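You operate a simulated robot arm through the tools that you are given. There is no shell and no other tool. Be economical: measure what you need, move in short steps, check, and stop when the job is done.

Carry out the task below with a simulated two-armed robot. There is one attempt and no reset: what you move stays moved.

Task
Pick up the orange tag with one hand, pass it to the other hand and put it on the front of the wooden bench. Fetch the white pad with a knob and set it on top of the round black patch. Put one of the black valves from the second shelf from the bottom of the left steel bay on the third shelf from the bottom of the right steel bay. Put the black block on the bottom shelf of the right steel bay. Put the blue tin on the wooden work shelf of the tall rack away on the top of the dark steel bench. Put the black tape reel on the top of the repair bench. Put the sheet pair with the yellow clip on the wooden work shelf of the tall rack away on the top of the short steel table. Any order will do. Set down upright: white pad with a knob.

It is judged by the outcome, as a careful person would: the job done as asked, and still so three seconds after it is handed in. It fails if anything else is knocked over, pushed out of place, dropped, spilled or broken. Flat cloth is picked up by pressing the open fingertips on it (5 to 10 N) and closing them slowly along it; thin cloth reads only 2 to 8 mm in the jaws.

Robot
Two 7-joint arms with fingered hands on one trunk, on a base that drives. Base frame: it is fixed to the floor where the robot stands at the start and does not move with it; the origin is under the middle of the robot, x ahead of it, y to its left, z up. Lengths are in mm, angles in rad, forces in N, time in s.
The left shoulder is at the start at [99, 128, 1086], the right one opposite. Places, roughly: black block (5x5x5 cm) [-7400, 4900, 1200]; black tape reel (8x8x4 cm) [-3200, -7500, 900]; black valve [-8500, 5000, 750]; blue tin (8x8x4 cm) [-3400, -7500, 900]; bottom shelf of the right steel bay [-7700, 4900, 300]; front of the wooden bench (29x15 cm) [380, -2960, 800]; orange tag [500, 250, 750]; round black patch [-3500, -4250, 750]; sheet pair with the yellow clip [-2000, -7500, 1000]; third shelf of the right steel bay [-7700, 4900, 1200]; top of the dark steel bench [3700, -5500, 800]; top of the repair bench [-3500, -4500, 800]; top of the short steel table [-4700, 1200, 900]; white pad with a knob (6x6x6 cm) [-3200, -4400, 800]. Payload 5 kg a hand.
Tool frame (each hand has its own): the origin (TCP) lies between the finger pads and is the grasp point; the fingertips stand 37 mm ahead of it; z points along the fingers, y is the line along which they close. Largest opening 124 mm; the body of the gripper starts 43 mm behind the TCP. The gripper is a hand of 3 fingers: y runs from the thumb to the fingers, the wrist lies at [-21, -116, -203] in the tool frame, and closing takes about 1.5 s.
Orientation is that of the tool frame in the base frame, as a unit quaternion [w, x, y, z]. With the fingers straight down and the wrist toward the robot, the tool's x, y and z point along [0, 1, 0], [1, 0, 0] and [0, 0, -1] of the base frame.

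Tools
- The arms move only by the tool step_arm. It takes "left_steps", "right_steps" or both (then of equal length, played together; a hand with none holds still); each is a list of rows, each an object of numbers (a shift or turn left out is 0, a gripper value left out holds the last): "tx", "ty", "tz": the shift along the tool's x, y, z in units of 500 mm (1.0 is 500 mm); "ax", "ay", "az": the turn, a rotation vector about the tool's x, y, z in units of 60 degrees (1.0 is 60 degrees). In form: [{"tx": .., "ty": .., "tz": .., "ax": .., "ay": .., "az": ..}, ...]. A call has 1 to 12 rows; each row is the pose to reach, as a shift and turn from the pose commanded when the call began, along the tool's axes at that moment. "left_gripper" and "right_gripper" are, for a hand that has rows, the finger opening in mm, from 0 to 124, set as the call begins (left out, the last holds). A call with a number of a shift or a turn outside -1 to 1 is refused whole. Rows are played at 5 a second. More than 50 mm and 0.15 rad between two rows, or a gripper value outside its range, and nothing of the call is played. A pose out of reach is approached as far as the arm can. The call stops where the force on the tool passes 40 N (or 10 N more than at its start, if that is more) or the arm is blocked; 0.2 s more then pass. Each finger travels about 45 mm/s and halts on what it meets, pressing with about 33 N; the grip force reading is that of the motor and also rises with nothing between the fingers. The clock runs only during rows and for 0.2 s after the last one: add rows that repeat a pose to give the fingers time. The reply holds the time, the measured pose of the TCP, the force on the tool along the base axes, the opening and the grip force, in the units named above and with some noise, with the torque about the TCP (base axes, N m) and any sound that the robot's microphone picked up, and new pictures: "show" is both (left out), scene, wrist or none (wrist: the cameras of the hands that moved).
- Cameras (640 x 400 px; columns grow to the right, rows downward): "scene" is now at [252.8, 45.9, 1262.6]; the picture's right is [0.53, -0.85, 0.00], its down [-0.43, -0.27, -0.86] and it looks along [0.73, 0.46, -0.51] (base axes); focal length 258 px, centre (320, 200). "left" rides on the left gripper at [-72, -104, -154] in its tool frame; the picture's right is [-0.83, -0.26, 0.49], its down [0.51, -0.72, 0.47] and it looks along [0.23, 0.64, 0.73] (tool axes); focal length 243 px, centre (320, 200). "right" rides on the right gripper at [72, -104, -154] in its tool frame; the picture's right is [-0.83, 0.26, -0.49], its down [-0.51, -0.72, 0.47] and it looks along [-0.23, 0.64, 0.73] (tool axes); focal length 243 px, centre (320, 200). There is no depth. A picture from a camera that has moved, and an enlarged one, comes with that camera's place and axes in the base frame and with its lens. The place of the scene camera against the robot may be out by one fixed shift of up to 12 mm in any direction.
- move_column(by): slides the trunk up (or, below 0, down) by that many mm; the arms and the scene camera ride with it, the base frame stays. It gives what a move gives, with no picture.
- base_move(legs): drives the robot by 1 to 6 legs, each [ahead, left, turn to the left] in mm, mm and rad, along the robot's own axes; the way and the turn of a leg run together, so that a leg with both is an arc; at most 1500 mm and 3.142 rad a leg. The arms and the cameras ride along, it lands a little off, and it stops where it bumps. It gives what a move gives, and a new picture of the scene camera.
- grasp_type(shape, hand): the hand has 3 fingers and takes this shape, open, in about a second: jaw (thumb against the fingers, like two jaws); tri (thumb and two fingers); tip (a fingertip pinch); poke (one finger out to press); point (the index stretched); flat (the hand flat); cup (the hand cupped); fist (a fist). The gripper value then closes the fingers along that shape, each until it touches; the sizes above hold for jaw. It gives what a move gives, with no picture.
- pan_tilt(pan, tilt): turns the head with the scene camera to pan (to the left, within 1.396 rad either way) and tilt (down, from -0.506 to 1.204), counted from straight ahead of the robot. It gives what a move gives, and a new picture of the scene camera.
- enlarge(camera, box): a new picture of the part [left, top, right, bottom] of that camera's present view, enlarged. It takes no simulated time.
- finish_job(): hands the job in; it is judged then, once.

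Go step by step. Nothing tells you exact positions but the pictures and the camera data: compare them with the known pose of the tool, close in by small moves and look again before you grip or let go. The budget is 217 turns and 260 pictures, counting those below and the enlarged ones. Unless the task says otherwise, let go and move clear before handing in.

The tools are called by a JSON object that holds its "api" and its "payload". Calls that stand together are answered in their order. step_arm: Moves the arms, as the interface text tells. Its arguments: {"type":"object","properties":{"left_steps":{"type":"array"},"left_gripper":{"type":"number"},"right_steps":{"type":"array"},"right_gripper":{"type":"number"},"show":{"type":"string","enum":["both","scene","wrist","none"]}},"required":[]} The other tools are called the same way: move_column (by) slides the trunk up or down; grasp_type (shape, hand) gives the hand a shape; base_move (legs) drives the base; pan_tilt (pan, tilt) turns the head that bears the scene camera; enlarge (camera, box) takes an enlarged picture of a part of a camera's view; finish_job () hands the job in.

At the start:

```text
clock: 0.0
left_eef_pos: [574.5, 517.2, 1101.5]
left_ee_rot: [0.0, 0.707, 0.708, -0.001]
left_ft_force: [-0.1, 0.4, -0.1]
left_ft_torque: [0.01, 0.0, -0.01]
left_width: 123.5
left_finger_force: 0.2
left_shape: jaw
right_eef_pos: [652.8, 16.7, 1028.5]
right_ee_rot: [0.0, 0.707, 0.707, 0.0]
right_ft_force: [0.2, 1.5, -0.3]
right_ft_torque: [0.01, 0.01, 0.02]
right_width: 123.5
right_finger_force: 0.0
right_shape: jaw
trunk travel left (down, up): [-275.0, 288.0]
robot x, y, heading: [-0.1, 1.8, 0.005]
head pan, tilt: [0.56, 0.532]
```

scene: 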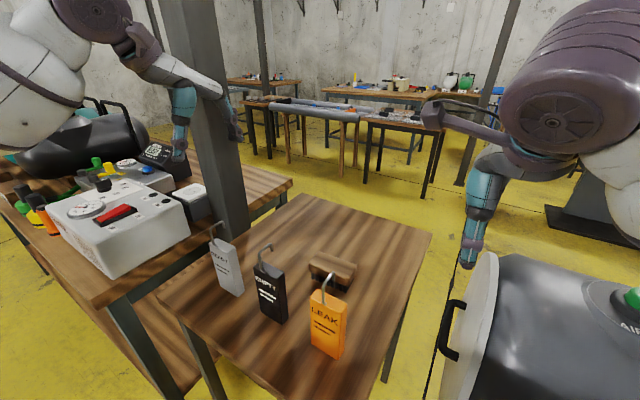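
right: 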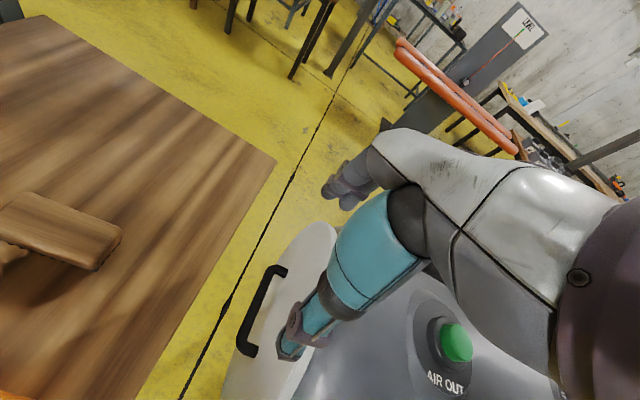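
left: 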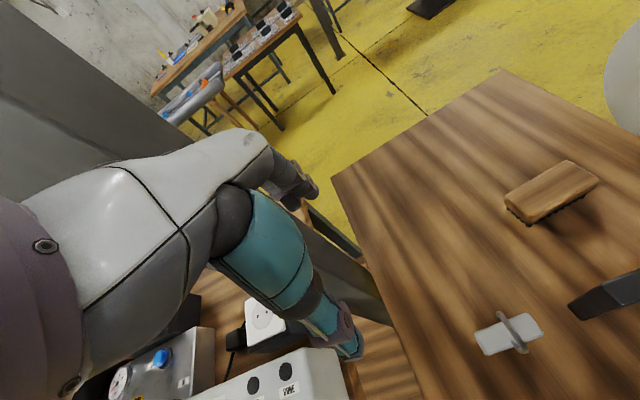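

I see three standing tags on the small wooden table, the orange one ("LEAK") nearest. I'll look at it closer first.

{"api": "enlarge", "payload": {"camera": "scene", "box": [200, 210, 440, 360]}}

{"api": "base_move", "payload": {"legs": [[-150, 0, 0]]}}

```text
2.67 times, centred on (320, 285) of scene
camera zoom: at [252.8, 45.9, 1262.6], right [0.53, -0.85, 0.0], down [-0.43, -0.27, -0.86], along [0.73, 0.46, -0.51], focal length 687 px, centre (320, -27)
```

zoom: 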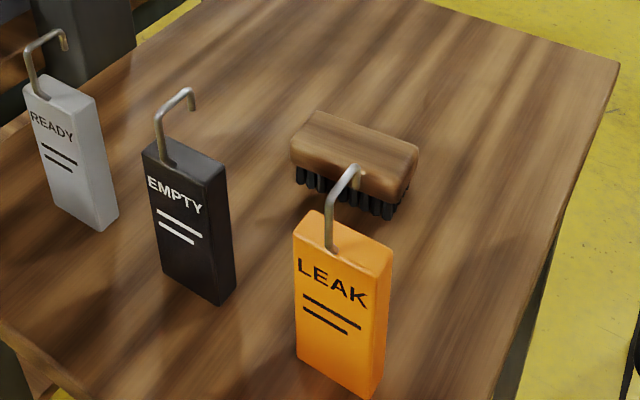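

```text
clock: 1.4
left_eef_pos: [428.0, 518.3, 1100.2]
left_ee_rot: [-0.001, 0.707, 0.707, 0.0]
left_ft_force: [-0.8, -0.3, -0.6]
left_ft_torque: [0.02, -0.02, 0.01]
left_width: 123.6
left_finger_force: 0.0
left_shape: jaw
right_eef_pos: [506.9, 15.5, 1029.5]
right_ee_rot: [-0.001, 0.707, 0.707, 0.0]
right_ft_force: [0.1, -0.2, -0.6]
right_ft_torque: [-0.03, -0.01, 0.01]
right_width: 123.8
right_finger_force: 0.0
right_shape: jaw
trunk travel left (down, up): [-275.0, 288.0]
robot x, y, heading: [-149.8, -2.4, -0.002]
head pan, tilt: [0.56, 0.532]
camera scene: at [106.0, 45.8, 1262.3], right [0.53, -0.85, 0.0], down [-0.43, -0.27, -0.86], along [0.73, 0.46, -0.51], focal length 258 px, centre (320, 200)
```

scene: 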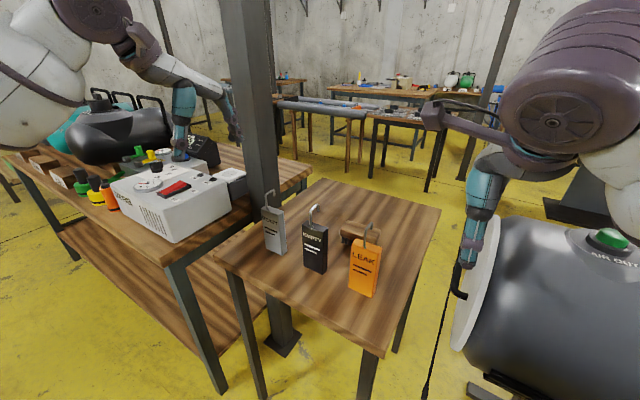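

The orange tag stands at about x 470, y 172 (stereo), faces the robot, is about 56 mm wide with a hook on top. The left hand will take it from above, closing across its width; I bring the left hand beside it first.

{"api": "step_arm", "payload": {"left_steps": [{"tx": -0.07, "ty": 0.01, "az": 0.14}, {"tx": -0.14, "ty": 0.02, "az": 0.28}, {"tx": -0.21, "ty": 0.03, "az": 0.42}, {"tx": -0.28, "ty": 0.04, "az": 0.56}, {"tx": -0.35, "ty": 0.06, "az": 0.7}, {"tx": -0.42, "ty": 0.07, "az": 0.84}, {"tx": -0.46, "ty": 0.08, "az": 0.98}], "show": "none"}}

{"api": "step_arm", "payload": {"left_steps": [{"az": 0.13}, {"az": 0.26}, {"az": 0.39}, {"az": 0.52}, {"az": 0.52}], "show": "both"}}

```text
clock: 3.0
left_eef_pos: [469.7, 287.5, 1098.7]
left_ee_rot: [0.0, 0.964, 0.267, -0.002]
left_ft_force: [0.6, 0.5, 0.5]
left_ft_torque: [0.02, 0.0, 0.01]
left_width: 124.1
left_finger_force: 0.1
left_shape: jaw
right_eef_pos: [507.1, 15.0, 1027.9]
right_ee_rot: [0.0, 0.708, 0.706, 0.0]
right_ft_force: [0.6, -0.5, 0.2]
right_ft_torque: [-0.02, -0.01, 0.0]
right_width: 123.5
right_finger_force: 0.0
right_shape: jaw
trunk travel left (down, up): [-275.0, 288.0]
robot x, y, heading: [-148.7, -1.0, 0.006]
head pan, tilt: [0.56, 0.532]
```

```text
clock: 4.2
left_eef_pos: [466.5, 288.5, 1102.4]
left_ee_rot: [0.001, 1.0, -0.001, 0.0]
left_ft_force: [0.3, -0.1, 0.0]
left_ft_torque: [0.02, 0.0, -0.03]
left_width: 124.0
left_finger_force: 0.2
left_shape: jaw
right_eef_pos: [505.7, 15.9, 1028.4]
right_ee_rot: [0.0, 0.708, 0.707, 0.0]
right_ft_force: [0.2, -0.9, -0.1]
right_ft_torque: [0.0, 0.02, -0.04]
right_width: 124.0
right_finger_force: 0.1
right_shape: jaw
trunk travel left (down, up): [-275.0, 288.0]
robot x, y, heading: [-150.0, 1.9, -0.001]
head pan, tilt: [0.56, 0.532]
camera scene: at [104.7, 45.9, 1262.7], right [0.53, -0.85, 0.0], down [-0.43, -0.27, -0.86], along [0.73, 0.46, -0.51], focal length 258 px, centre (320, 200)
camera left: at [394.3, 393.0, 1255.4], right [-0.83, 0.26, -0.49], down [0.51, 0.72, -0.47], along [0.23, -0.64, -0.73], focal length 243 px, centre (320, 200)
```

scene: 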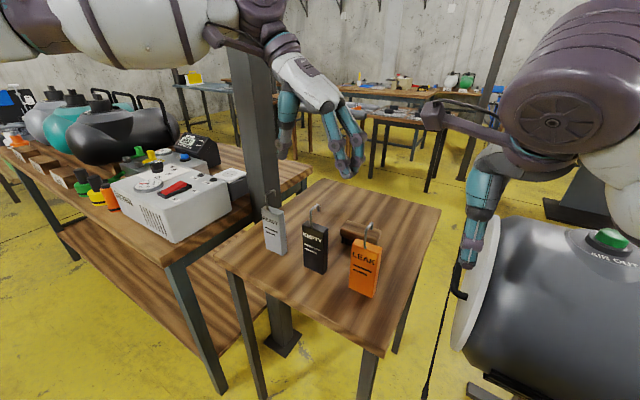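
left: 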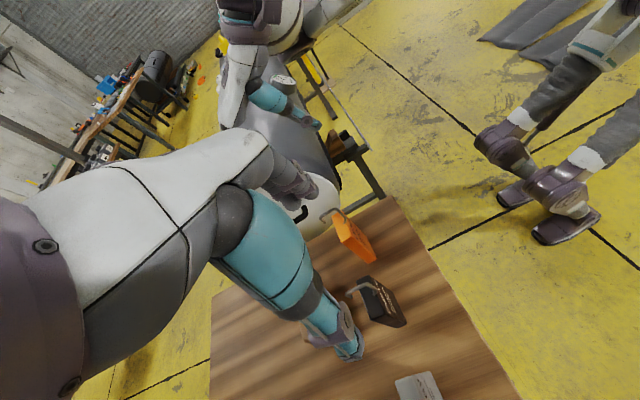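

{"api": "enlarge", "payload": {"camera": "left", "box": [290, 180, 450, 280]}}

{"api": "enlarge", "payload": {"camera": "scene", "box": [290, 205, 450, 305]}}

```text
4.00 times, centred on (370, 230) of left
camera zoom: at [394.3, 393.0, 1255.4], right [-0.83, 0.26, -0.49], down [0.51, 0.72, -0.47], along [0.23, -0.64, -0.73], focal length 970 px, centre (120, 80)
```

zoom: 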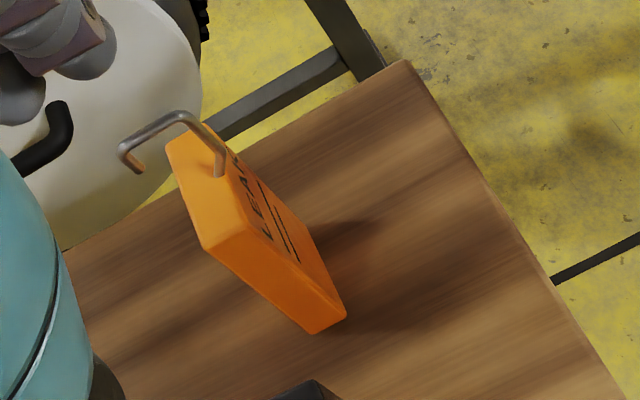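

```text
4.00 times, centred on (370, 255) of scene
camera zoom: at [104.7, 45.9, 1262.7], right [0.53, -0.85, 0.0], down [-0.43, -0.27, -0.86], along [0.73, 0.46, -0.51], focal length 1031 px, centre (120, -20)
```

zoom: 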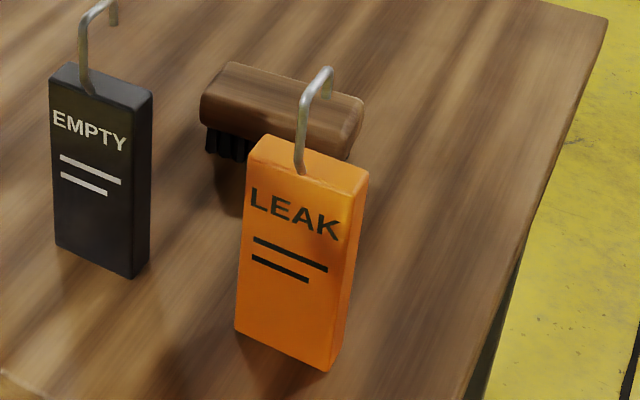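

Triangulated: table top z≈804, tag x≈471–491, y 147–202, top z≈928, hook to ≈972. I move the left hand above it, then part way down.

{"api": "step_arm", "payload": {"left_steps": [{"tx": 0.01, "ty": 0.09}, {"tx": 0.02, "ty": 0.18}, {"tx": 0.023, "ty": 0.227}, {"tx": 0.023, "ty": 0.227, "tz": 0.08}, {"tx": 0.023, "ty": 0.227, "tz": 0.14}, {"tx": 0.023, "ty": 0.227, "tz": 0.14}], "left_gripper": 100}}

```text
clock: 5.6
left_eef_pos: [479.7, 174.7, 1031.8]
left_ee_rot: [0.0, 1.0, 0.0, 0.0]
left_ft_force: [1.4, 0.0, -0.1]
left_ft_torque: [0.02, 0.0, -0.03]
left_width: 100.0
left_finger_force: 0.0
left_shape: jaw
right_eef_pos: [505.1, 16.7, 1028.9]
right_ee_rot: [0.0, 0.708, 0.706, 0.0]
right_ft_force: [0.0, -1.0, -0.2]
right_ft_torque: [-0.02, -0.02, 0.02]
right_width: 123.4
right_finger_force: 0.1
right_shape: jaw
trunk travel left (down, up): [-275.0, 288.0]
robot x, y, heading: [-146.2, 0.6, -0.003]
head pan, tilt: [0.56, 0.532]
camera scene: at [104.7, 45.5, 1262.7], right [0.53, -0.85, 0.0], down [-0.43, -0.27, -0.86], along [0.73, 0.46, -0.51], focal length 258 px, centre (320, 200)
camera left: at [407.1, 279.4, 1185.7], right [-0.83, 0.26, -0.49], down [0.51, 0.72, -0.47], along [0.23, -0.64, -0.73], focal length 243 px, centre (320, 200)
```

scene: 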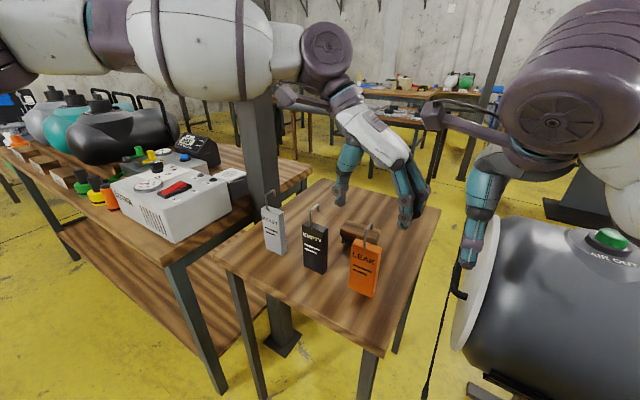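
left: 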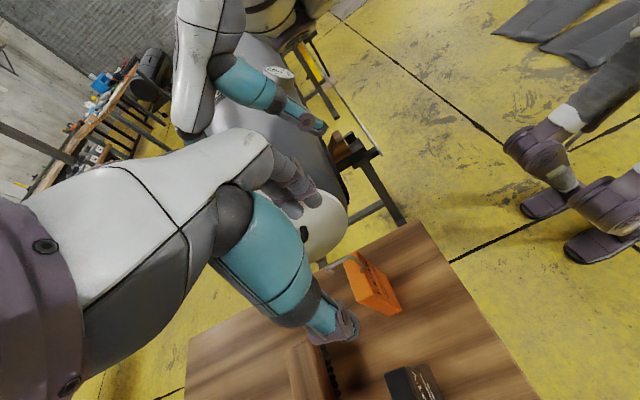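

{"api": "step_arm", "payload": {"left_steps": [{"tz": 0.07}, {"tz": 0.14}, {"tz": 0.19}, {"tz": 0.19}]}}

```text
clock: 6.6
left_eef_pos: [478.3, 173.5, 935.7]
left_ee_rot: [-0.001, 1.0, -0.001, 0.0]
left_ft_force: [-0.2, -0.6, 0.3]
left_ft_torque: [0.02, 0.0, -0.02]
left_width: 100.2
left_finger_force: 0.1
left_shape: jaw
right_eef_pos: [505.4, 16.7, 1029.0]
right_ee_rot: [0.0, 0.707, 0.707, 0.0]
right_ft_force: [0.0, 0.5, -0.9]
right_ft_torque: [-0.02, 0.02, -0.03]
right_width: 123.6
right_finger_force: 0.1
right_shape: jaw
trunk travel left (down, up): [-275.0, 288.0]
robot x, y, heading: [-145.9, -2.0, -0.004]
head pan, tilt: [0.56, 0.532]
camera scene: at [105.0, 45.7, 1262.7], right [0.53, -0.85, 0.0], down [-0.43, -0.27, -0.86], along [0.73, 0.46, -0.51], focal length 258 px, centre (320, 200)
camera left: at [406.6, 278.8, 1089.5], right [-0.83, 0.26, -0.49], down [0.51, 0.72, -0.47], along [0.23, -0.64, -0.73], focal length 243 px, centre (320, 200)
```

scene: 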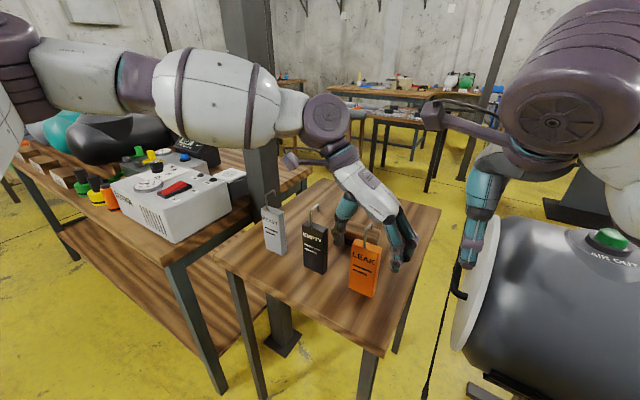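
left: 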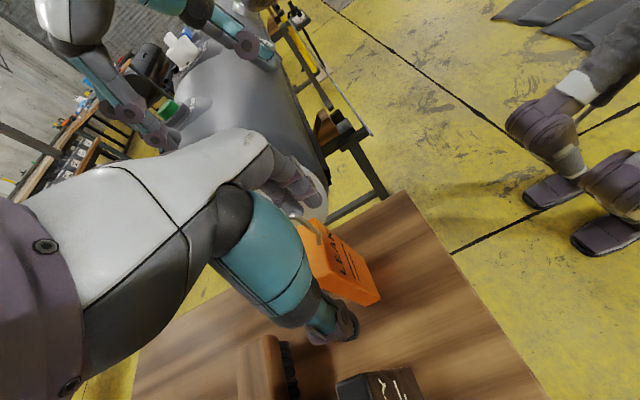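

{"api": "enlarge", "payload": {"camera": "left", "box": [250, 180, 410, 360]}}

{"api": "enlarge", "payload": {"camera": "scene", "box": [290, 205, 450, 305]}}

```text
2.22 times, centred on (330, 270) of left
camera zoom: at [406.6, 278.8, 1089.5], right [-0.83, 0.26, -0.49], down [0.51, 0.72, -0.47], along [0.23, -0.64, -0.73], focal length 539 px, centre (298, 44)
```

zoom: 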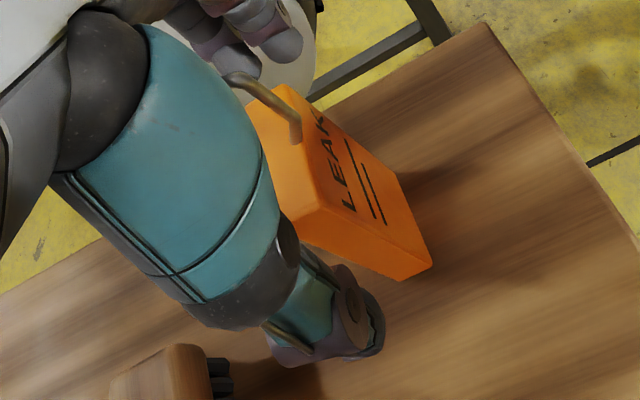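

```text
4.00 times, centred on (370, 255) of scene
camera zoom: at [105.0, 45.7, 1262.7], right [0.53, -0.85, 0.0], down [-0.43, -0.27, -0.86], along [0.73, 0.46, -0.51], focal length 1031 px, centre (120, -20)
```

zoom: 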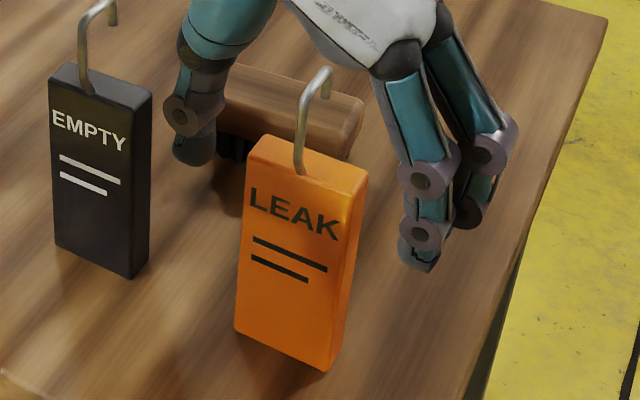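

The two fingers are about 45 mm apart, so an 18 mm edge could slip between them; better to grip across the faces with the thumb on the front and the hook between the two fingers. I go up and turn the hand back.

{"api": "step_arm", "payload": {"left_steps": [{"tz": -0.1}, {"tz": -0.2}, {"tz": -0.21, "az": -0.14}, {"tz": -0.21, "az": -0.28}, {"tz": -0.21, "az": -0.42}, {"tz": -0.21, "az": -0.56}, {"tz": -0.21, "az": -0.7}, {"tz": -0.21, "az": -0.84}, {"tz": -0.21, "az": -0.98}], "left_gripper": 90, "show": "none"}}

{"api": "step_arm", "payload": {"left_steps": [{"az": -0.13}, {"az": -0.26}, {"az": -0.39}, {"az": -0.52}, {"az": -0.52}], "show": "wrist"}}

```text
clock: 8.6
left_eef_pos: [477.7, 173.0, 1041.8]
left_ee_rot: [0.0, 0.871, 0.491, -0.001]
left_ft_force: [-0.2, 0.2, 0.6]
left_ft_torque: [0.03, -0.02, 0.02]
left_width: 90.6
left_finger_force: 0.0
left_shape: jaw
right_eef_pos: [504.8, 13.8, 1029.5]
right_ee_rot: [0.0, 0.708, 0.706, 0.0]
right_ft_force: [-0.5, 0.0, -0.1]
right_ft_torque: [0.01, 0.0, 0.01]
right_width: 123.8
right_finger_force: 0.0
right_shape: jaw
trunk travel left (down, up): [-275.0, 288.0]
robot x, y, heading: [-146.1, -0.7, -0.003]
head pan, tilt: [0.56, 0.532]
```

```text
clock: 9.8
left_eef_pos: [478.5, 175.1, 1041.6]
left_ee_rot: [0.001, 0.707, 0.707, -0.001]
left_ft_force: [0.2, -0.8, -0.3]
left_ft_torque: [0.0, 0.02, 0.02]
left_width: 90.5
left_finger_force: 0.1
left_shape: jaw
right_eef_pos: [506.2, 16.9, 1029.8]
right_ee_rot: [0.0, 0.707, 0.708, 0.0]
right_ft_force: [0.3, -0.1, 0.0]
right_ft_torque: [0.02, 0.01, 0.01]
right_width: 123.6
right_finger_force: 0.1
right_shape: jaw
trunk travel left (down, up): [-275.0, 288.0]
robot x, y, heading: [-146.0, 0.9, 0.001]
head pan, tilt: [0.56, 0.532]
camera left: at [374.3, 103.0, 1195.9], right [-0.26, -0.83, -0.49], down [-0.72, 0.51, -0.47], along [0.64, 0.23, -0.73], focal length 243 px, centre (320, 200)
```

left: 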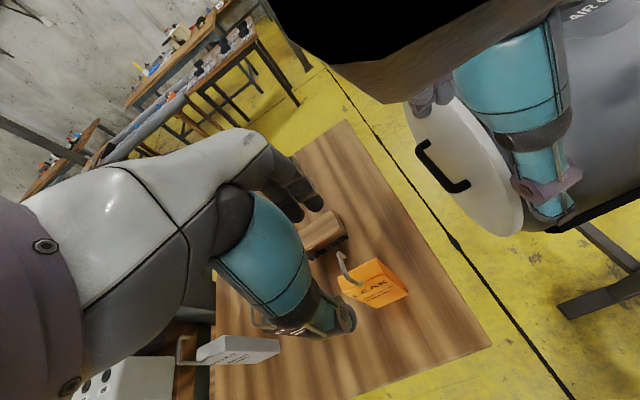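

{"api": "step_arm", "payload": {"left_steps": [{"tz": 0.08}, {"tz": 0.15}, {"tz": 0.21}, {"tz": 0.21}]}}

```text
clock: 10.8
left_eef_pos: [477.6, 175.8, 937.4]
left_ee_rot: [0.0, 0.707, 0.707, 0.0]
left_ft_force: [-1.1, 0.1, 0.2]
left_ft_torque: [0.02, -0.01, -0.01]
left_width: 90.3
left_finger_force: 0.0
left_shape: jaw
right_eef_pos: [504.9, 14.6, 1030.2]
right_ee_rot: [0.0, 0.708, 0.706, 0.0]
right_ft_force: [-0.3, -0.2, 0.0]
right_ft_torque: [0.0, -0.02, -0.01]
right_width: 123.9
right_finger_force: 0.1
right_shape: jaw
trunk travel left (down, up): [-275.0, 288.0]
robot x, y, heading: [-148.1, 0.6, 0.001]
head pan, tilt: [0.56, 0.532]
camera scene: at [104.7, 45.5, 1262.7], right [0.53, -0.85, 0.0], down [-0.43, -0.27, -0.86], along [0.73, 0.46, -0.51], focal length 258 px, centre (320, 200)
camera left: at [373.6, 102.6, 1091.2], right [-0.26, -0.83, -0.49], down [-0.72, 0.51, -0.47], along [0.64, 0.23, -0.73], focal length 243 px, centre (320, 200)
```

scene: 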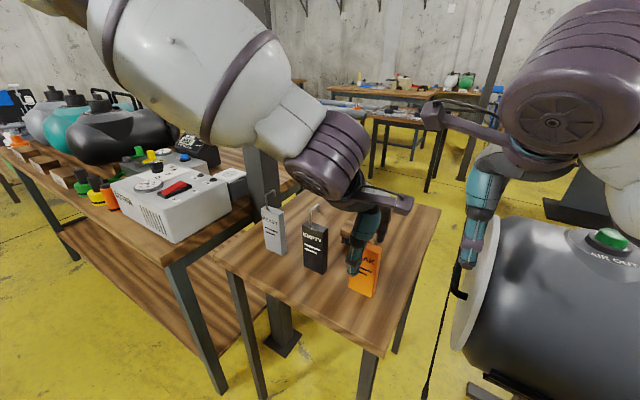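
left: 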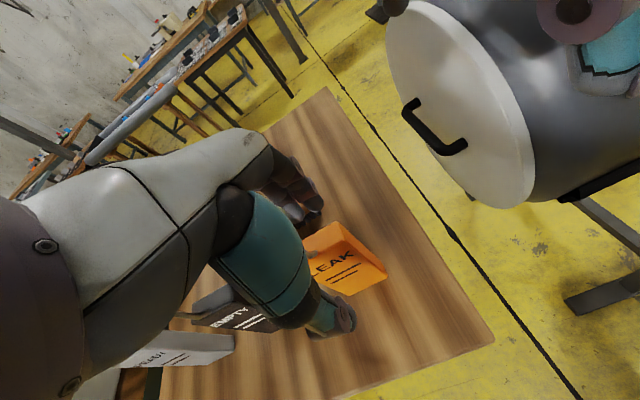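

{"api": "step_arm", "payload": {"left_steps": [{}, {}, {}, {}, {}, {}, {}, {}], "left_gripper": 0}}

```text
clock: 12.6
left_eef_pos: [478.0, 174.8, 937.4]
left_ee_rot: [-0.001, 0.707, 0.707, 0.0]
left_ft_force: [-0.6, 0.8, 0.0]
left_ft_torque: [0.01, 0.01, 0.01]
left_width: 16.9
left_finger_force: 33.0
left_shape: jaw
right_eef_pos: [506.5, 15.2, 1029.3]
right_ee_rot: [0.0, 0.708, 0.707, 0.0]
right_ft_force: [0.3, 0.0, -0.9]
right_ft_torque: [0.0, 0.01, -0.01]
right_width: 123.6
right_finger_force: 0.1
right_shape: jaw
trunk travel left (down, up): [-275.0, 288.0]
robot x, y, heading: [-146.9, 0.7, 0.003]
head pan, tilt: [0.56, 0.532]
camera scene: at [105.3, 45.8, 1262.6], right [0.53, -0.85, 0.0], down [-0.43, -0.27, -0.86], along [0.73, 0.46, -0.51], focal length 258 px, centre (320, 200)
camera left: at [374.1, 102.9, 1091.1], right [-0.26, -0.83, -0.49], down [-0.72, 0.51, -0.47], along [0.64, 0.23, -0.73], focal length 243 px, centre (320, 200)
```

scene: 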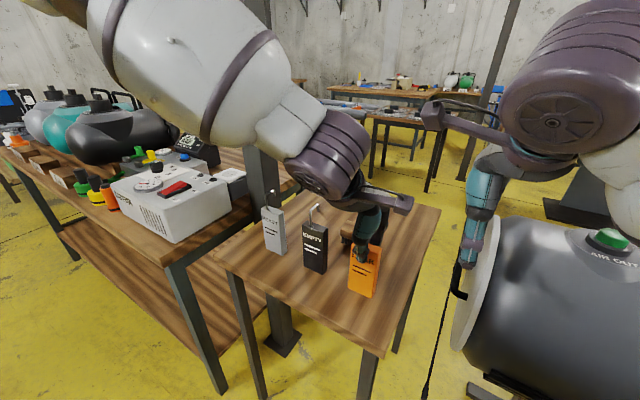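
left: 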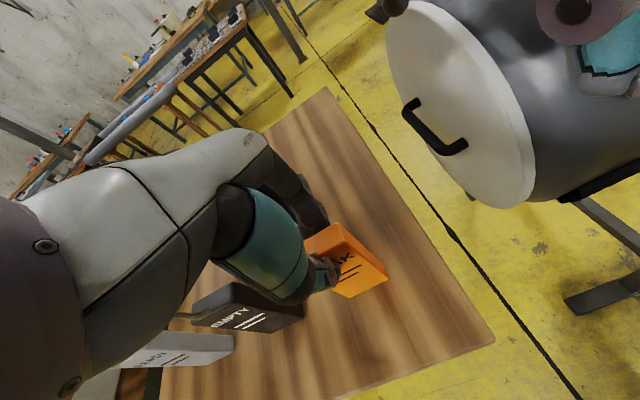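

Grip holds at 17 mm. I lift the tag and bring it a bit right, while the right hand turns to point left and down for the handover.

{"api": "step_arm", "payload": {"left_steps": [{"tz": -0.03}, {"tz": -0.1}, {"tz": -0.18}, {"tz": -0.26}, {"tz": -0.34}, {"tz": -0.406}, {"tz": -0.406, "tx": -0.05}, {"tz": -0.406, "tx": -0.1}, {"tz": -0.406, "tx": -0.15}, {"tz": -0.406, "tx": -0.15}], "right_steps": [{"tz": -0.06}, {"tz": -0.12, "ay": 0.1}, {"tz": -0.18, "ay": 0.2}, {"tz": -0.244, "ay": 0.3}, {"tz": -0.244, "tx": -0.03, "ty": -0.02, "ay": 0.42}, {"tz": -0.244, "tx": -0.06, "ty": -0.04, "ay": 0.54}, {"tz": -0.244, "tx": -0.06, "ty": -0.056, "ay": 0.66}, {"tz": -0.244, "tx": -0.06, "ty": -0.056, "ay": 0.75}, {"tz": -0.244, "tx": -0.06, "ty": -0.056, "ay": 0.833}, {"tz": -0.244, "tx": -0.06, "ty": -0.056, "ay": 0.833}], "right_gripper": 90}}

```text
clock: 14.8
left_eef_pos: [477.6, 102.2, 1138.8]
left_ee_rot: [0.001, 0.707, 0.707, -0.001]
left_ft_force: [-0.3, 0.1, -0.8]
left_ft_torque: [0.0, -0.01, 0.02]
left_width: 17.0
left_finger_force: 33.0
left_shape: jaw
right_eef_pos: [477.2, -14.9, 1151.3]
right_ee_rot: [-0.298, 0.641, 0.641, 0.298]
right_ft_force: [-0.4, 0.4, 0.3]
right_ft_torque: [-0.02, 0.0, -0.02]
right_width: 90.2
right_finger_force: 0.0
right_shape: jaw
trunk travel left (down, up): [-275.0, 288.0]
robot x, y, heading: [-142.0, 3.6, -0.002]
head pan, tilt: [0.56, 0.532]
camera scene: at [105.2, 46.8, 1262.6], right [0.53, -0.85, 0.0], down [-0.43, -0.27, -0.86], along [0.73, 0.46, -0.51], focal length 258 px, centre (320, 200)
camera right: at [374.1, -84.8, 1306.4], right [0.26, -0.91, -0.32], down [-0.72, 0.04, -0.69], along [0.64, 0.41, -0.65], focal length 243 px, centre (320, 200)
camera left: at [373.6, 30.2, 1292.6], right [-0.26, -0.83, -0.49], down [-0.72, 0.51, -0.47], along [0.64, 0.23, -0.73], focal length 243 px, centre (320, 200)
```

scene: 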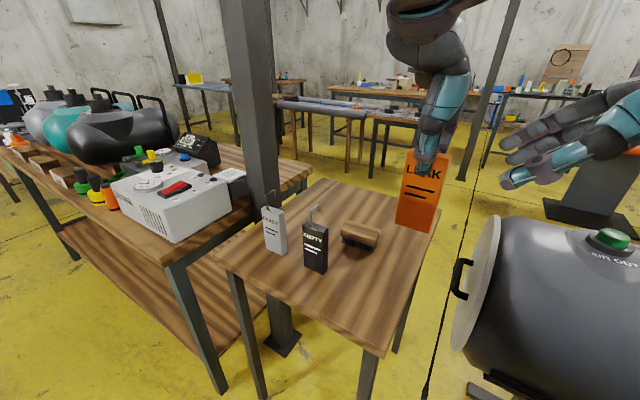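
right: 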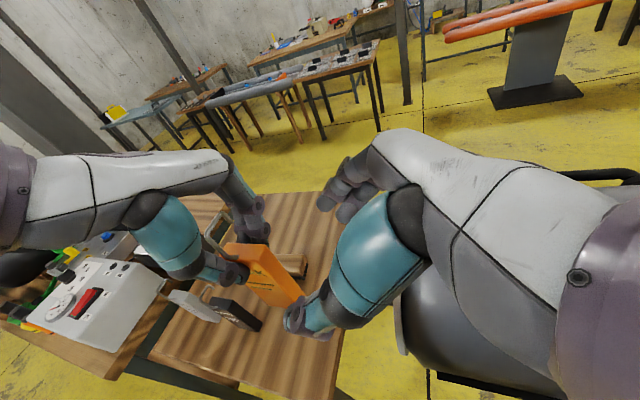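
left: 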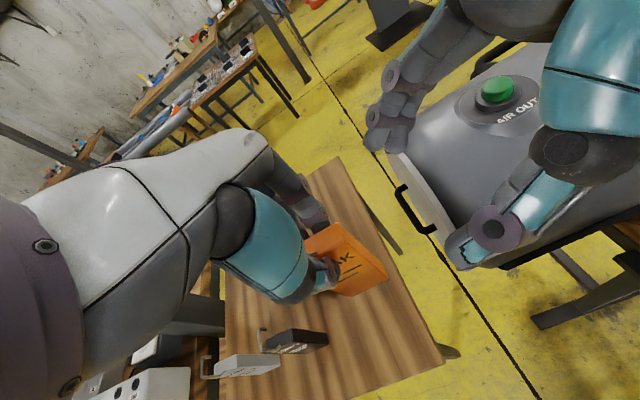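

The right hand will come in flatter (about 20° down) so its fingers pass below the left ones. I set the pre-pose first.

{"api": "step_arm", "payload": {"right_steps": [{"tx": -0.03, "tz": 0.01, "ay": 0.11}, {"tx": -0.06, "tz": 0.03, "ay": 0.22}, {"tx": -0.094, "tz": 0.04, "ay": 0.333}, {"tx": -0.094, "tz": 0.04, "ay": 0.333}]}}

```text
clock: 15.8
left_eef_pos: [477.7, 102.1, 1138.1]
left_ee_rot: [0.0, 0.707, 0.707, -0.001]
left_ft_force: [0.7, -0.1, -1.3]
left_ft_torque: [0.0, -0.02, 0.0]
left_width: 16.9
left_finger_force: 33.0
left_shape: jaw
right_eef_pos: [477.6, -28.9, 1102.6]
right_ee_rot: [-0.405, 0.58, 0.579, 0.406]
right_ft_force: [-0.4, -0.2, 0.0]
right_ft_torque: [0.0, -0.02, 0.0]
right_width: 90.4
right_finger_force: 0.0
right_shape: jaw
trunk travel left (down, up): [-275.0, 288.0]
robot x, y, heading: [-149.5, 3.0, -0.002]
head pan, tilt: [0.56, 0.532]
camera scene: at [105.4, 46.1, 1262.6], right [0.53, -0.85, 0.0], down [-0.43, -0.27, -0.86], along [0.73, 0.46, -0.51], focal length 258 px, centre (320, 200)
camera right: at [374.6, -149.2, 1223.7], right [0.26, -0.75, -0.61], down [-0.72, 0.27, -0.64], along [0.64, 0.61, -0.47], focal length 243 px, centre (320, 200)
```

scene: 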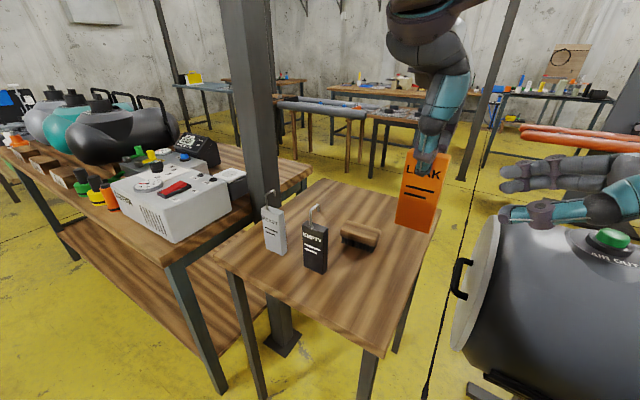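
right: 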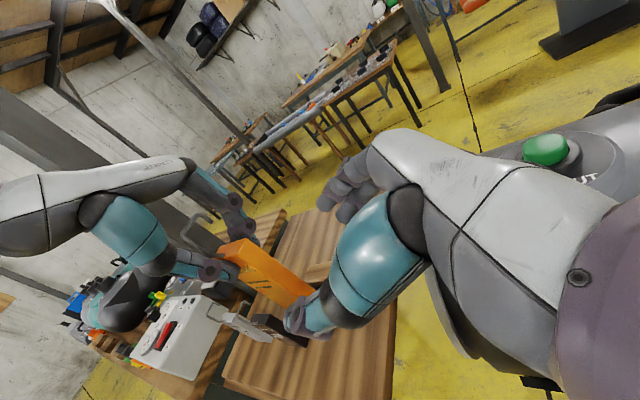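

{"api": "step_arm", "payload": {"right_steps": [{"tz": 0.06}, {"tz": 0.12}, {"tz": 0.18}, {"tz": 0.23}, {"tz": 0.264}, {"tz": 0.264}]}}

```text
clock: 17.2
left_eef_pos: [478.2, 100.0, 1138.2]
left_ee_rot: [0.001, 0.707, 0.707, 0.0]
left_ft_force: [1.0, 0.0, -0.7]
left_ft_torque: [0.01, 0.02, -0.01]
left_width: 17.2
left_finger_force: 32.9
left_shape: jaw
right_eef_pos: [478.0, 95.1, 1056.6]
right_ee_rot: [-0.405, 0.58, 0.579, 0.405]
right_ft_force: [-0.5, 0.4, 0.3]
right_ft_torque: [0.01, 0.0, -0.02]
right_width: 90.3
right_finger_force: 0.0
right_shape: jaw
trunk travel left (down, up): [-275.0, 288.0]
robot x, y, heading: [-146.3, -2.1, -0.006]
head pan, tilt: [0.56, 0.532]
camera scene: at [105.3, 45.4, 1262.6], right [0.53, -0.85, 0.0], down [-0.43, -0.27, -0.86], along [0.73, 0.46, -0.51], focal length 258 px, centre (320, 200)
camera right: at [374.7, -24.0, 1178.5], right [0.26, -0.75, -0.61], down [-0.72, 0.27, -0.64], along [0.64, 0.61, -0.47], focal length 243 px, centre (320, 200)
```

scene: 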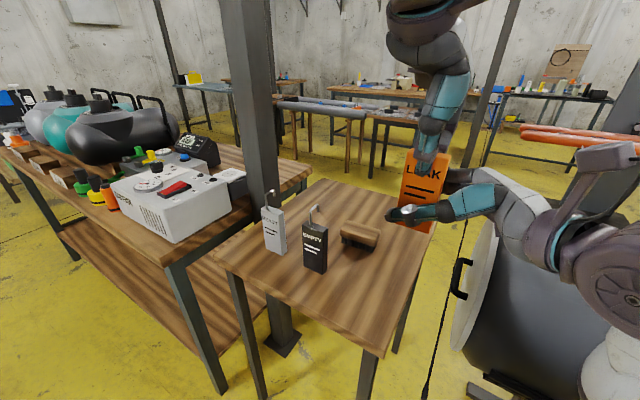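
right: 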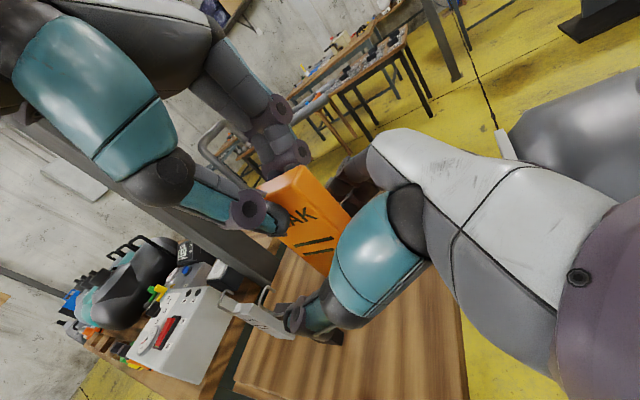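

No contact and the tag sits between the right fingers. I close the right hand.

{"api": "step_arm", "payload": {"right_steps": [{}, {}, {}, {}, {}, {}, {}, {}], "right_gripper": 0}}

```text
clock: 19.0
left_eef_pos: [478.1, 101.6, 1138.4]
left_ee_rot: [0.0, 0.707, 0.707, 0.0]
left_ft_force: [0.2, -0.4, 0.4]
left_ft_torque: [-0.02, 0.03, -0.02]
left_width: 17.1
left_finger_force: 32.8
left_shape: jaw
right_eef_pos: [477.9, 95.5, 1056.2]
right_ee_rot: [-0.405, 0.58, 0.579, 0.407]
right_ft_force: [-0.2, 0.9, 0.1]
right_ft_torque: [-0.01, 0.04, -0.01]
right_width: 16.4
right_finger_force: 32.7
right_shape: jaw
trunk travel left (down, up): [-275.0, 288.0]
robot x, y, heading: [-149.0, 0.4, 0.001]
head pan, tilt: [0.56, 0.532]
camera scene: at [105.3, 45.8, 1262.6], right [0.53, -0.85, 0.0], down [-0.43, -0.27, -0.86], along [0.73, 0.46, -0.51], focal length 258 px, centre (320, 200)
camera right: at [374.7, -23.8, 1178.6], right [0.26, -0.75, -0.61], down [-0.72, 0.27, -0.64], along [0.64, 0.61, -0.47], focal length 243 px, centre (320, 200)
```

scene: 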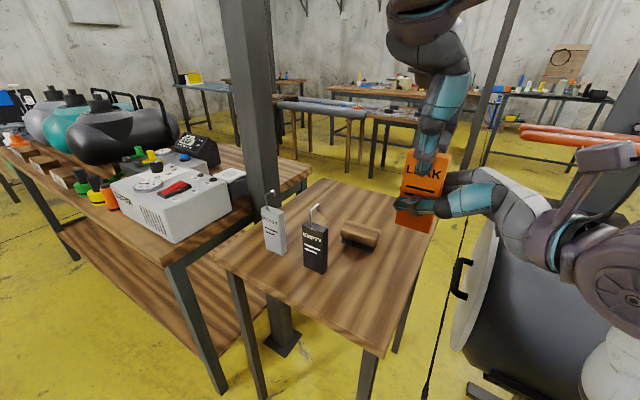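
right: 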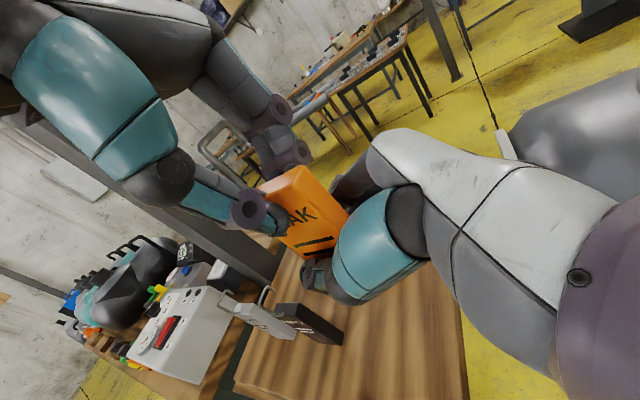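

{"api": "step_arm", "payload": {"left_steps": [{}, {}, {}, {}, {}, {"tz": -0.08}, {"tz": -0.16}, {"tz": -0.25}, {"tz": -0.28, "tx": 0.08}, {"tz": -0.28, "tx": 0.17}, {"tz": -0.28, "tx": 0.26}], "left_gripper": 80, "show": "scene"}}

```text
clock: 21.4
left_eef_pos: [479.1, 235.2, 1281.0]
left_ee_rot: [0.001, 0.708, 0.707, 0.0]
left_ft_force: [-0.8, 0.6, 0.0]
left_ft_torque: [-0.02, 0.0, -0.03]
left_width: 79.7
left_finger_force: 0.1
left_shape: jaw
right_eef_pos: [476.9, 97.8, 1057.2]
right_ee_rot: [-0.404, 0.58, 0.579, 0.406]
right_ft_force: [-0.6, 0.3, 0.0]
right_ft_torque: [-0.02, 0.03, 0.01]
right_width: 16.7
right_finger_force: 32.8
right_shape: jaw
trunk travel left (down, up): [-275.0, 288.0]
robot x, y, heading: [-146.3, -1.4, 0.003]
head pan, tilt: [0.56, 0.532]
camera scene: at [104.8, 48.0, 1262.6], right [0.53, -0.85, 0.0], down [-0.43, -0.27, -0.86], along [0.73, 0.46, -0.51], focal length 258 px, centre (320, 200)
```

scene: 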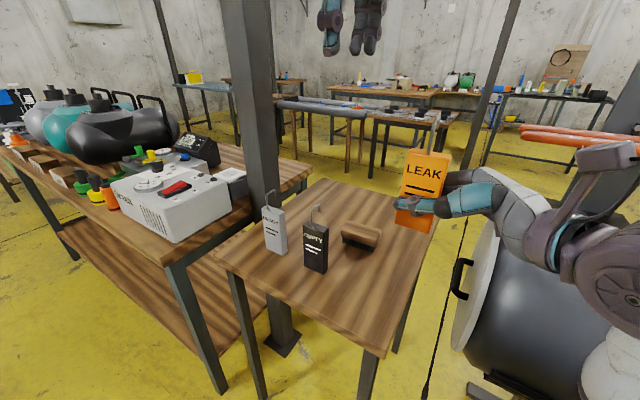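

Handover done. I back off from the table and look around to the right where the wooden bench should be.

{"api": "base_move", "payload": {"legs": [[-500, 0, 0]]}}

{"api": "pan_tilt", "payload": {"pan": -1.3, "tilt": 0.35}}

```text
clock: 24.3
left_eef_pos: [-10.5, 231.2, 1280.5]
left_ee_rot: [0.0, 0.708, 0.706, 0.0]
left_ft_force: [0.9, -0.2, 0.1]
left_ft_torque: [0.03, 0.01, 0.02]
left_width: 79.8
left_finger_force: 0.1
left_shape: jaw
right_eef_pos: [-12.3, 95.2, 1057.2]
right_ee_rot: [-0.406, 0.579, 0.579, 0.406]
right_ft_force: [0.6, 0.4, -0.6]
right_ft_torque: [0.0, -0.02, 0.05]
right_width: 16.4
right_finger_force: 32.3
right_shape: jaw
trunk travel left (down, up): [-275.0, 288.0]
robot x, y, heading: [-642.9, 2.6, -0.003]
head pan, tilt: [0.56, 0.532]
camera scene: at [-386.1, 46.1, 1262.4], right [0.53, -0.85, 0.0], down [-0.43, -0.27, -0.86], along [0.73, 0.45, -0.51], focal length 258 px, centre (320, 200)
```

scene: 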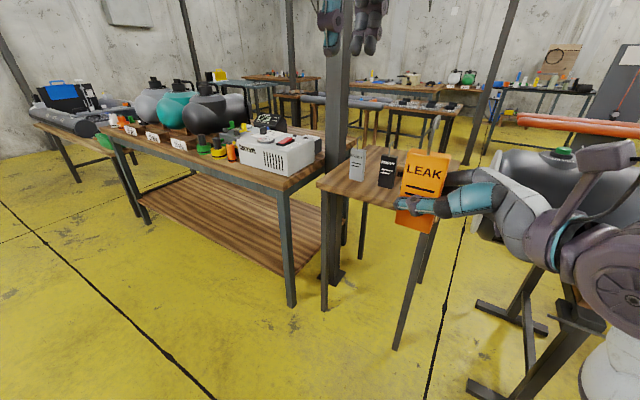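

```text
clock: 26.1
left_eef_pos: [-10.6, 230.2, 1280.7]
left_ee_rot: [0.0, 0.708, 0.706, 0.0]
left_ft_force: [-0.6, 0.0, -1.0]
left_ft_torque: [0.02, -0.03, -0.01]
left_width: 79.5
left_finger_force: 0.1
left_shape: jaw
right_eef_pos: [-13.9, 94.4, 1057.3]
right_ee_rot: [-0.404, 0.581, 0.579, 0.406]
right_ft_force: [0.5, -0.1, 0.0]
right_ft_torque: [0.0, 0.02, -0.02]
right_width: 16.5
right_finger_force: 32.9
right_shape: jaw
trunk travel left (down, up): [-275.0, 288.0]
robot x, y, heading: [-639.5, 3.4, -0.005]
head pan, tilt: [-1.3, 0.351]
camera scene: at [-438.5, -91.3, 1279.3], right [-0.96, -0.26, 0.0], down [-0.09, 0.33, -0.94], along [0.25, -0.91, -0.34], focal length 258 px, centre (320, 200)
```

scene: 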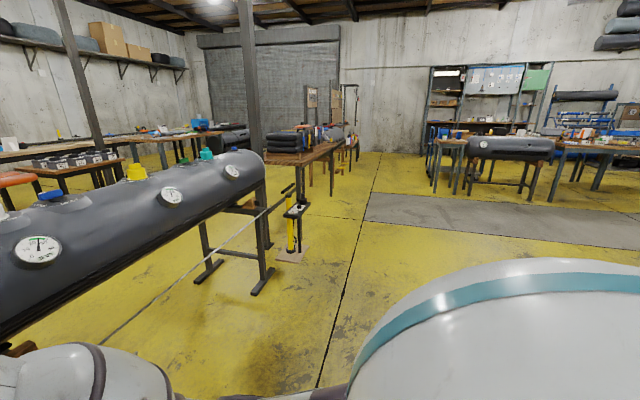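

{"api": "enlarge", "payload": {"camera": "scene", "box": [240, 80, 400, 220]}}

{"api": "enlarge", "payload": {"camera": "scene", "box": [400, 50, 640, 220]}}

```text
2.86 times, centred on (320, 150) of scene
camera zoom: at [-438.5, -91.3, 1279.3], right [-0.96, -0.26, 0.0], down [-0.09, 0.33, -0.94], along [0.25, -0.91, -0.34], focal length 736 px, centre (320, 343)
```

zoom: 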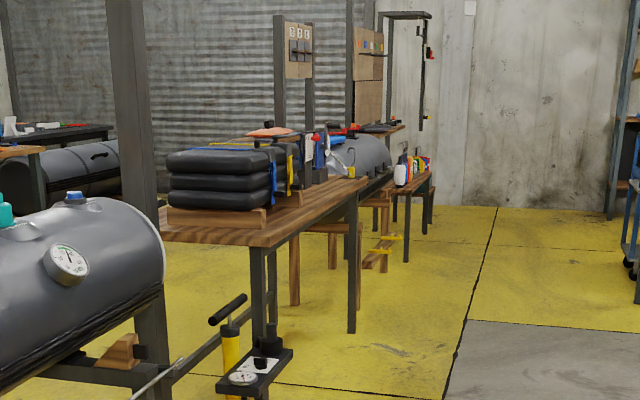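

```text
2.35 times, centred on (520, 135) of scene
camera zoom: at [-438.5, -91.3, 1279.3], right [-0.96, -0.26, 0.0], down [-0.09, 0.33, -0.94], along [0.25, -0.91, -0.34], focal length 606 px, centre (-151, 353)
```

zoom: 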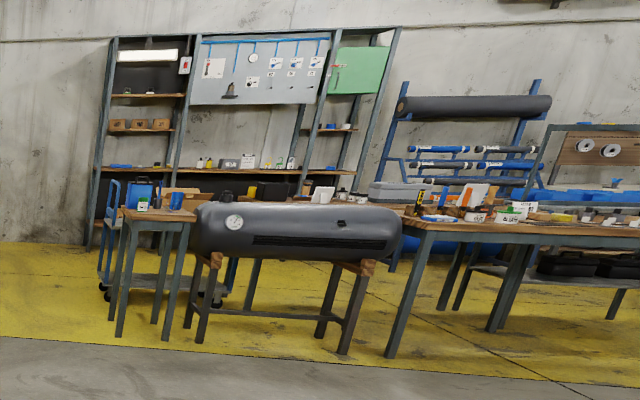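

The wooden bench's long side faces −x at about x≈316, y −2170…−3720; its front spot is the free strip at the edge. I drive sideways to y≈−2960.

{"api": "base_move", "payload": {"legs": [[0, -1480, 0], [0, -1480, 0]]}}

{"api": "pan_tilt", "payload": {"pan": 0.2, "tilt": 0.55}}

```text
clock: 30.8
left_eef_pos: [-10.8, -122.1, 1281.0]
left_ee_rot: [0.0, 0.709, 0.705, 0.0]
left_ft_force: [-0.2, -0.4, 0.8]
left_ft_torque: [0.07, 0.01, 0.0]
left_width: 79.5
left_finger_force: 0.2
left_shape: jaw
right_eef_pos: [-15.1, -257.2, 1056.4]
right_ee_rot: [-0.406, 0.581, 0.576, 0.407]
right_ft_force: [-0.1, -0.7, 0.4]
right_ft_torque: [0.03, -0.01, 0.01]
right_width: 16.6
right_finger_force: 33.1
right_shape: jaw
trunk travel left (down, up): [-275.0, 288.0]
robot x, y, heading: [-642.5, -348.2, -0.006]
head pan, tilt: [-1.3, 0.351]
stopped in leg 1: the robot was blocked; the commanded pose is now the measured one
camera scene: at [-440.9, -442.9, 1279.1], right [-0.97, -0.26, 0.0], down [-0.09, 0.33, -0.94], along [0.25, -0.91, -0.35], focal length 258 px, centre (320, 200)
```

scene: 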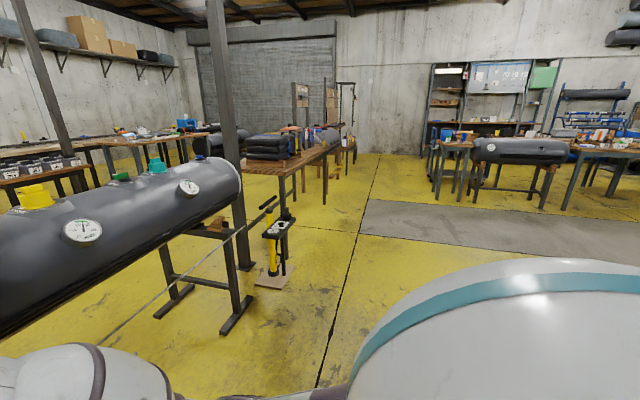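

```text
clock: 32.4
left_eef_pos: [-12.4, -117.4, 1280.8]
left_ee_rot: [0.0, 0.709, 0.705, 0.0]
left_ft_force: [0.4, 0.2, -0.6]
left_ft_torque: [0.01, 0.01, 0.0]
left_width: 79.7
left_finger_force: 0.0
left_shape: jaw
right_eef_pos: [-15.8, -255.2, 1057.8]
right_ee_rot: [-0.405, 0.581, 0.577, 0.405]
right_ft_force: [-1.4, -0.4, -0.5]
right_ft_torque: [-0.02, -0.01, 0.02]
right_width: 16.7
right_finger_force: 32.9
right_shape: jaw
trunk travel left (down, up): [-275.0, 288.0]
robot x, y, heading: [-641.0, -351.1, -0.006]
head pan, tilt: [0.201, 0.55]
camera scene: at [-377.0, -333.0, 1261.1], right [0.19, -0.98, 0.0], down [-0.51, -0.1, -0.85], along [0.84, 0.16, -0.52], focal length 258 px, centre (320, 200)
```

scene: 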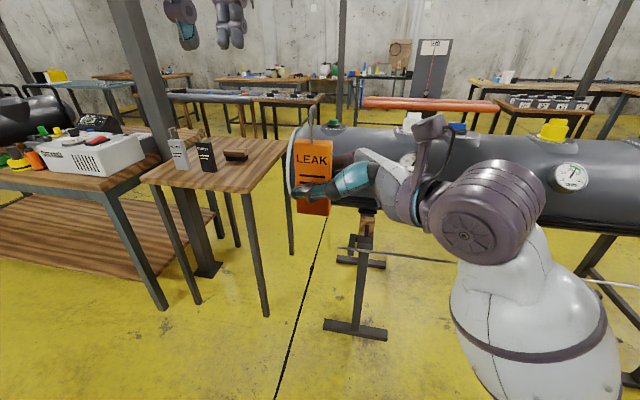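

Something low on the right, hidden by my arm, blocked the base. I go back left, turn to face −y and look.

{"api": "base_move", "payload": {"legs": [[0, 350, 0], [0, 0, -1.571]]}}

{"api": "pan_tilt", "payload": {"pan": 0.0, "tilt": 0.6}}

```text
clock: 39.9
left_eef_pos: [-399.1, -621.4, 1280.5]
left_ee_rot: [-0.001, 1.0, 0.007, -0.001]
left_ft_force: [-0.8, 0.1, -0.1]
left_ft_torque: [-0.01, 0.0, 0.01]
left_width: 79.6
left_finger_force: 0.1
left_shape: jaw
right_eef_pos: [-536.4, -620.8, 1056.7]
right_ee_rot: [-0.004, 0.82, 0.005, 0.573]
right_ft_force: [-0.8, -0.9, -0.4]
right_ft_torque: [0.02, -0.01, -0.01]
right_width: 16.4
right_finger_force: 33.1
right_shape: jaw
trunk travel left (down, up): [-275.0, 288.0]
robot x, y, heading: [-639.9, 3.5, -1.562]
head pan, tilt: [0.201, 0.55]
camera scene: at [-619.9, -263.9, 1261.1], right [-0.98, -0.21, 0.0], down [-0.11, 0.51, -0.85], along [0.18, -0.83, -0.52], focal length 258 px, centre (320, 200)
```

scene: 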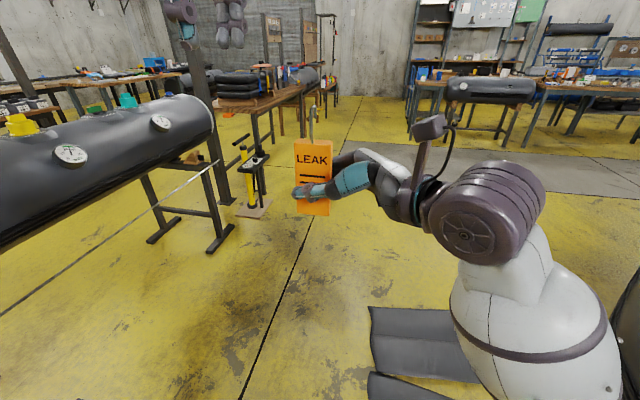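

```text
clock: 40.6
left_eef_pos: [-399.3, -621.9, 1280.5]
left_ee_rot: [-0.001, 1.0, 0.006, -0.001]
left_ft_force: [-0.2, -0.5, 0.7]
left_ft_torque: [0.0, -0.01, 0.04]
left_width: 79.7
left_finger_force: 0.2
left_shape: jaw
right_eef_pos: [-536.1, -620.3, 1056.8]
right_ee_rot: [-0.005, 0.819, 0.005, 0.574]
right_ft_force: [0.5, 0.0, 0.0]
right_ft_torque: [-0.01, -0.02, 0.0]
right_width: 16.5
right_finger_force: 33.0
right_shape: jaw
trunk travel left (down, up): [-275.0, 288.0]
robot x, y, heading: [-638.8, 4.1, -1.562]
head pan, tilt: [0.0, 0.6]
camera scene: at [-637.7, -264.5, 1256.5], right [-1.0, -0.01, 0.0], down [-0.01, 0.56, -0.83], along [0.01, -0.83, -0.56], focal length 258 px, centre (320, 200)
```

scene: 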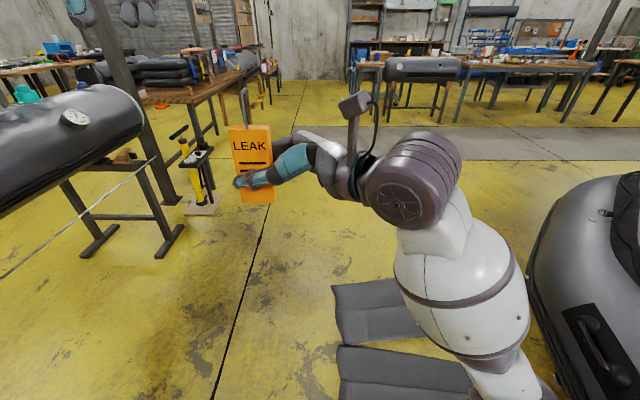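

I see floor mats and a boat on the right that blocked me; the corridor between them and the tank is free around x≈−250. I drive down it, then turn to face the bench.

{"api": "base_move", "payload": {"legs": [[0, 380, 0], [1500, 0, 0], [1500, 0, 0], [0, -200, 0], [0, 0, 1.562]]}}

```text
clock: 64.2
left_eef_pos: [96.1, -2757.9, 1281.0]
left_ee_rot: [0.001, 0.725, 0.689, -0.001]
left_ft_force: [0.4, -0.8, -0.2]
left_ft_torque: [0.0, -0.01, 0.0]
left_width: 79.9
left_finger_force: 0.2
left_shape: jaw
right_eef_pos: [86.9, -2894.1, 1057.3]
right_ee_rot: [-0.395, 0.595, 0.563, 0.415]
right_ft_force: [-0.2, -0.4, 0.8]
right_ft_torque: [-0.01, 0.03, 0.0]
right_width: 16.5
right_finger_force: 32.3
right_shape: jaw
trunk travel left (down, up): [-275.0, 288.0]
robot x, y, heading: [-544.8, -2957.2, -0.046]
head pan, tilt: [0.0, 0.6]
camera scene: at [-278.7, -2973.3, 1256.5], right [-0.05, -1.0, 0.0], down [-0.56, 0.03, -0.83], along [0.82, -0.04, -0.56], focal length 258 px, centre (320, 200)
```

scene: 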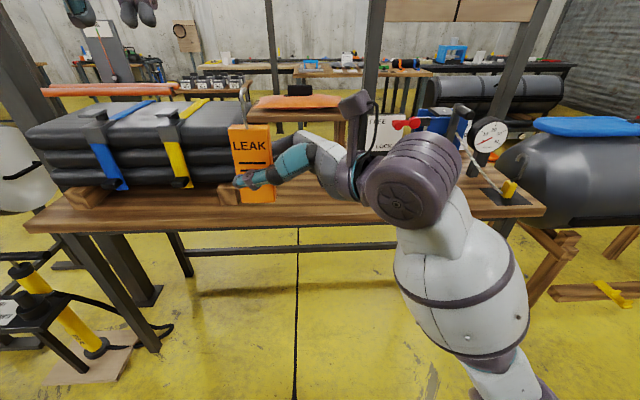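

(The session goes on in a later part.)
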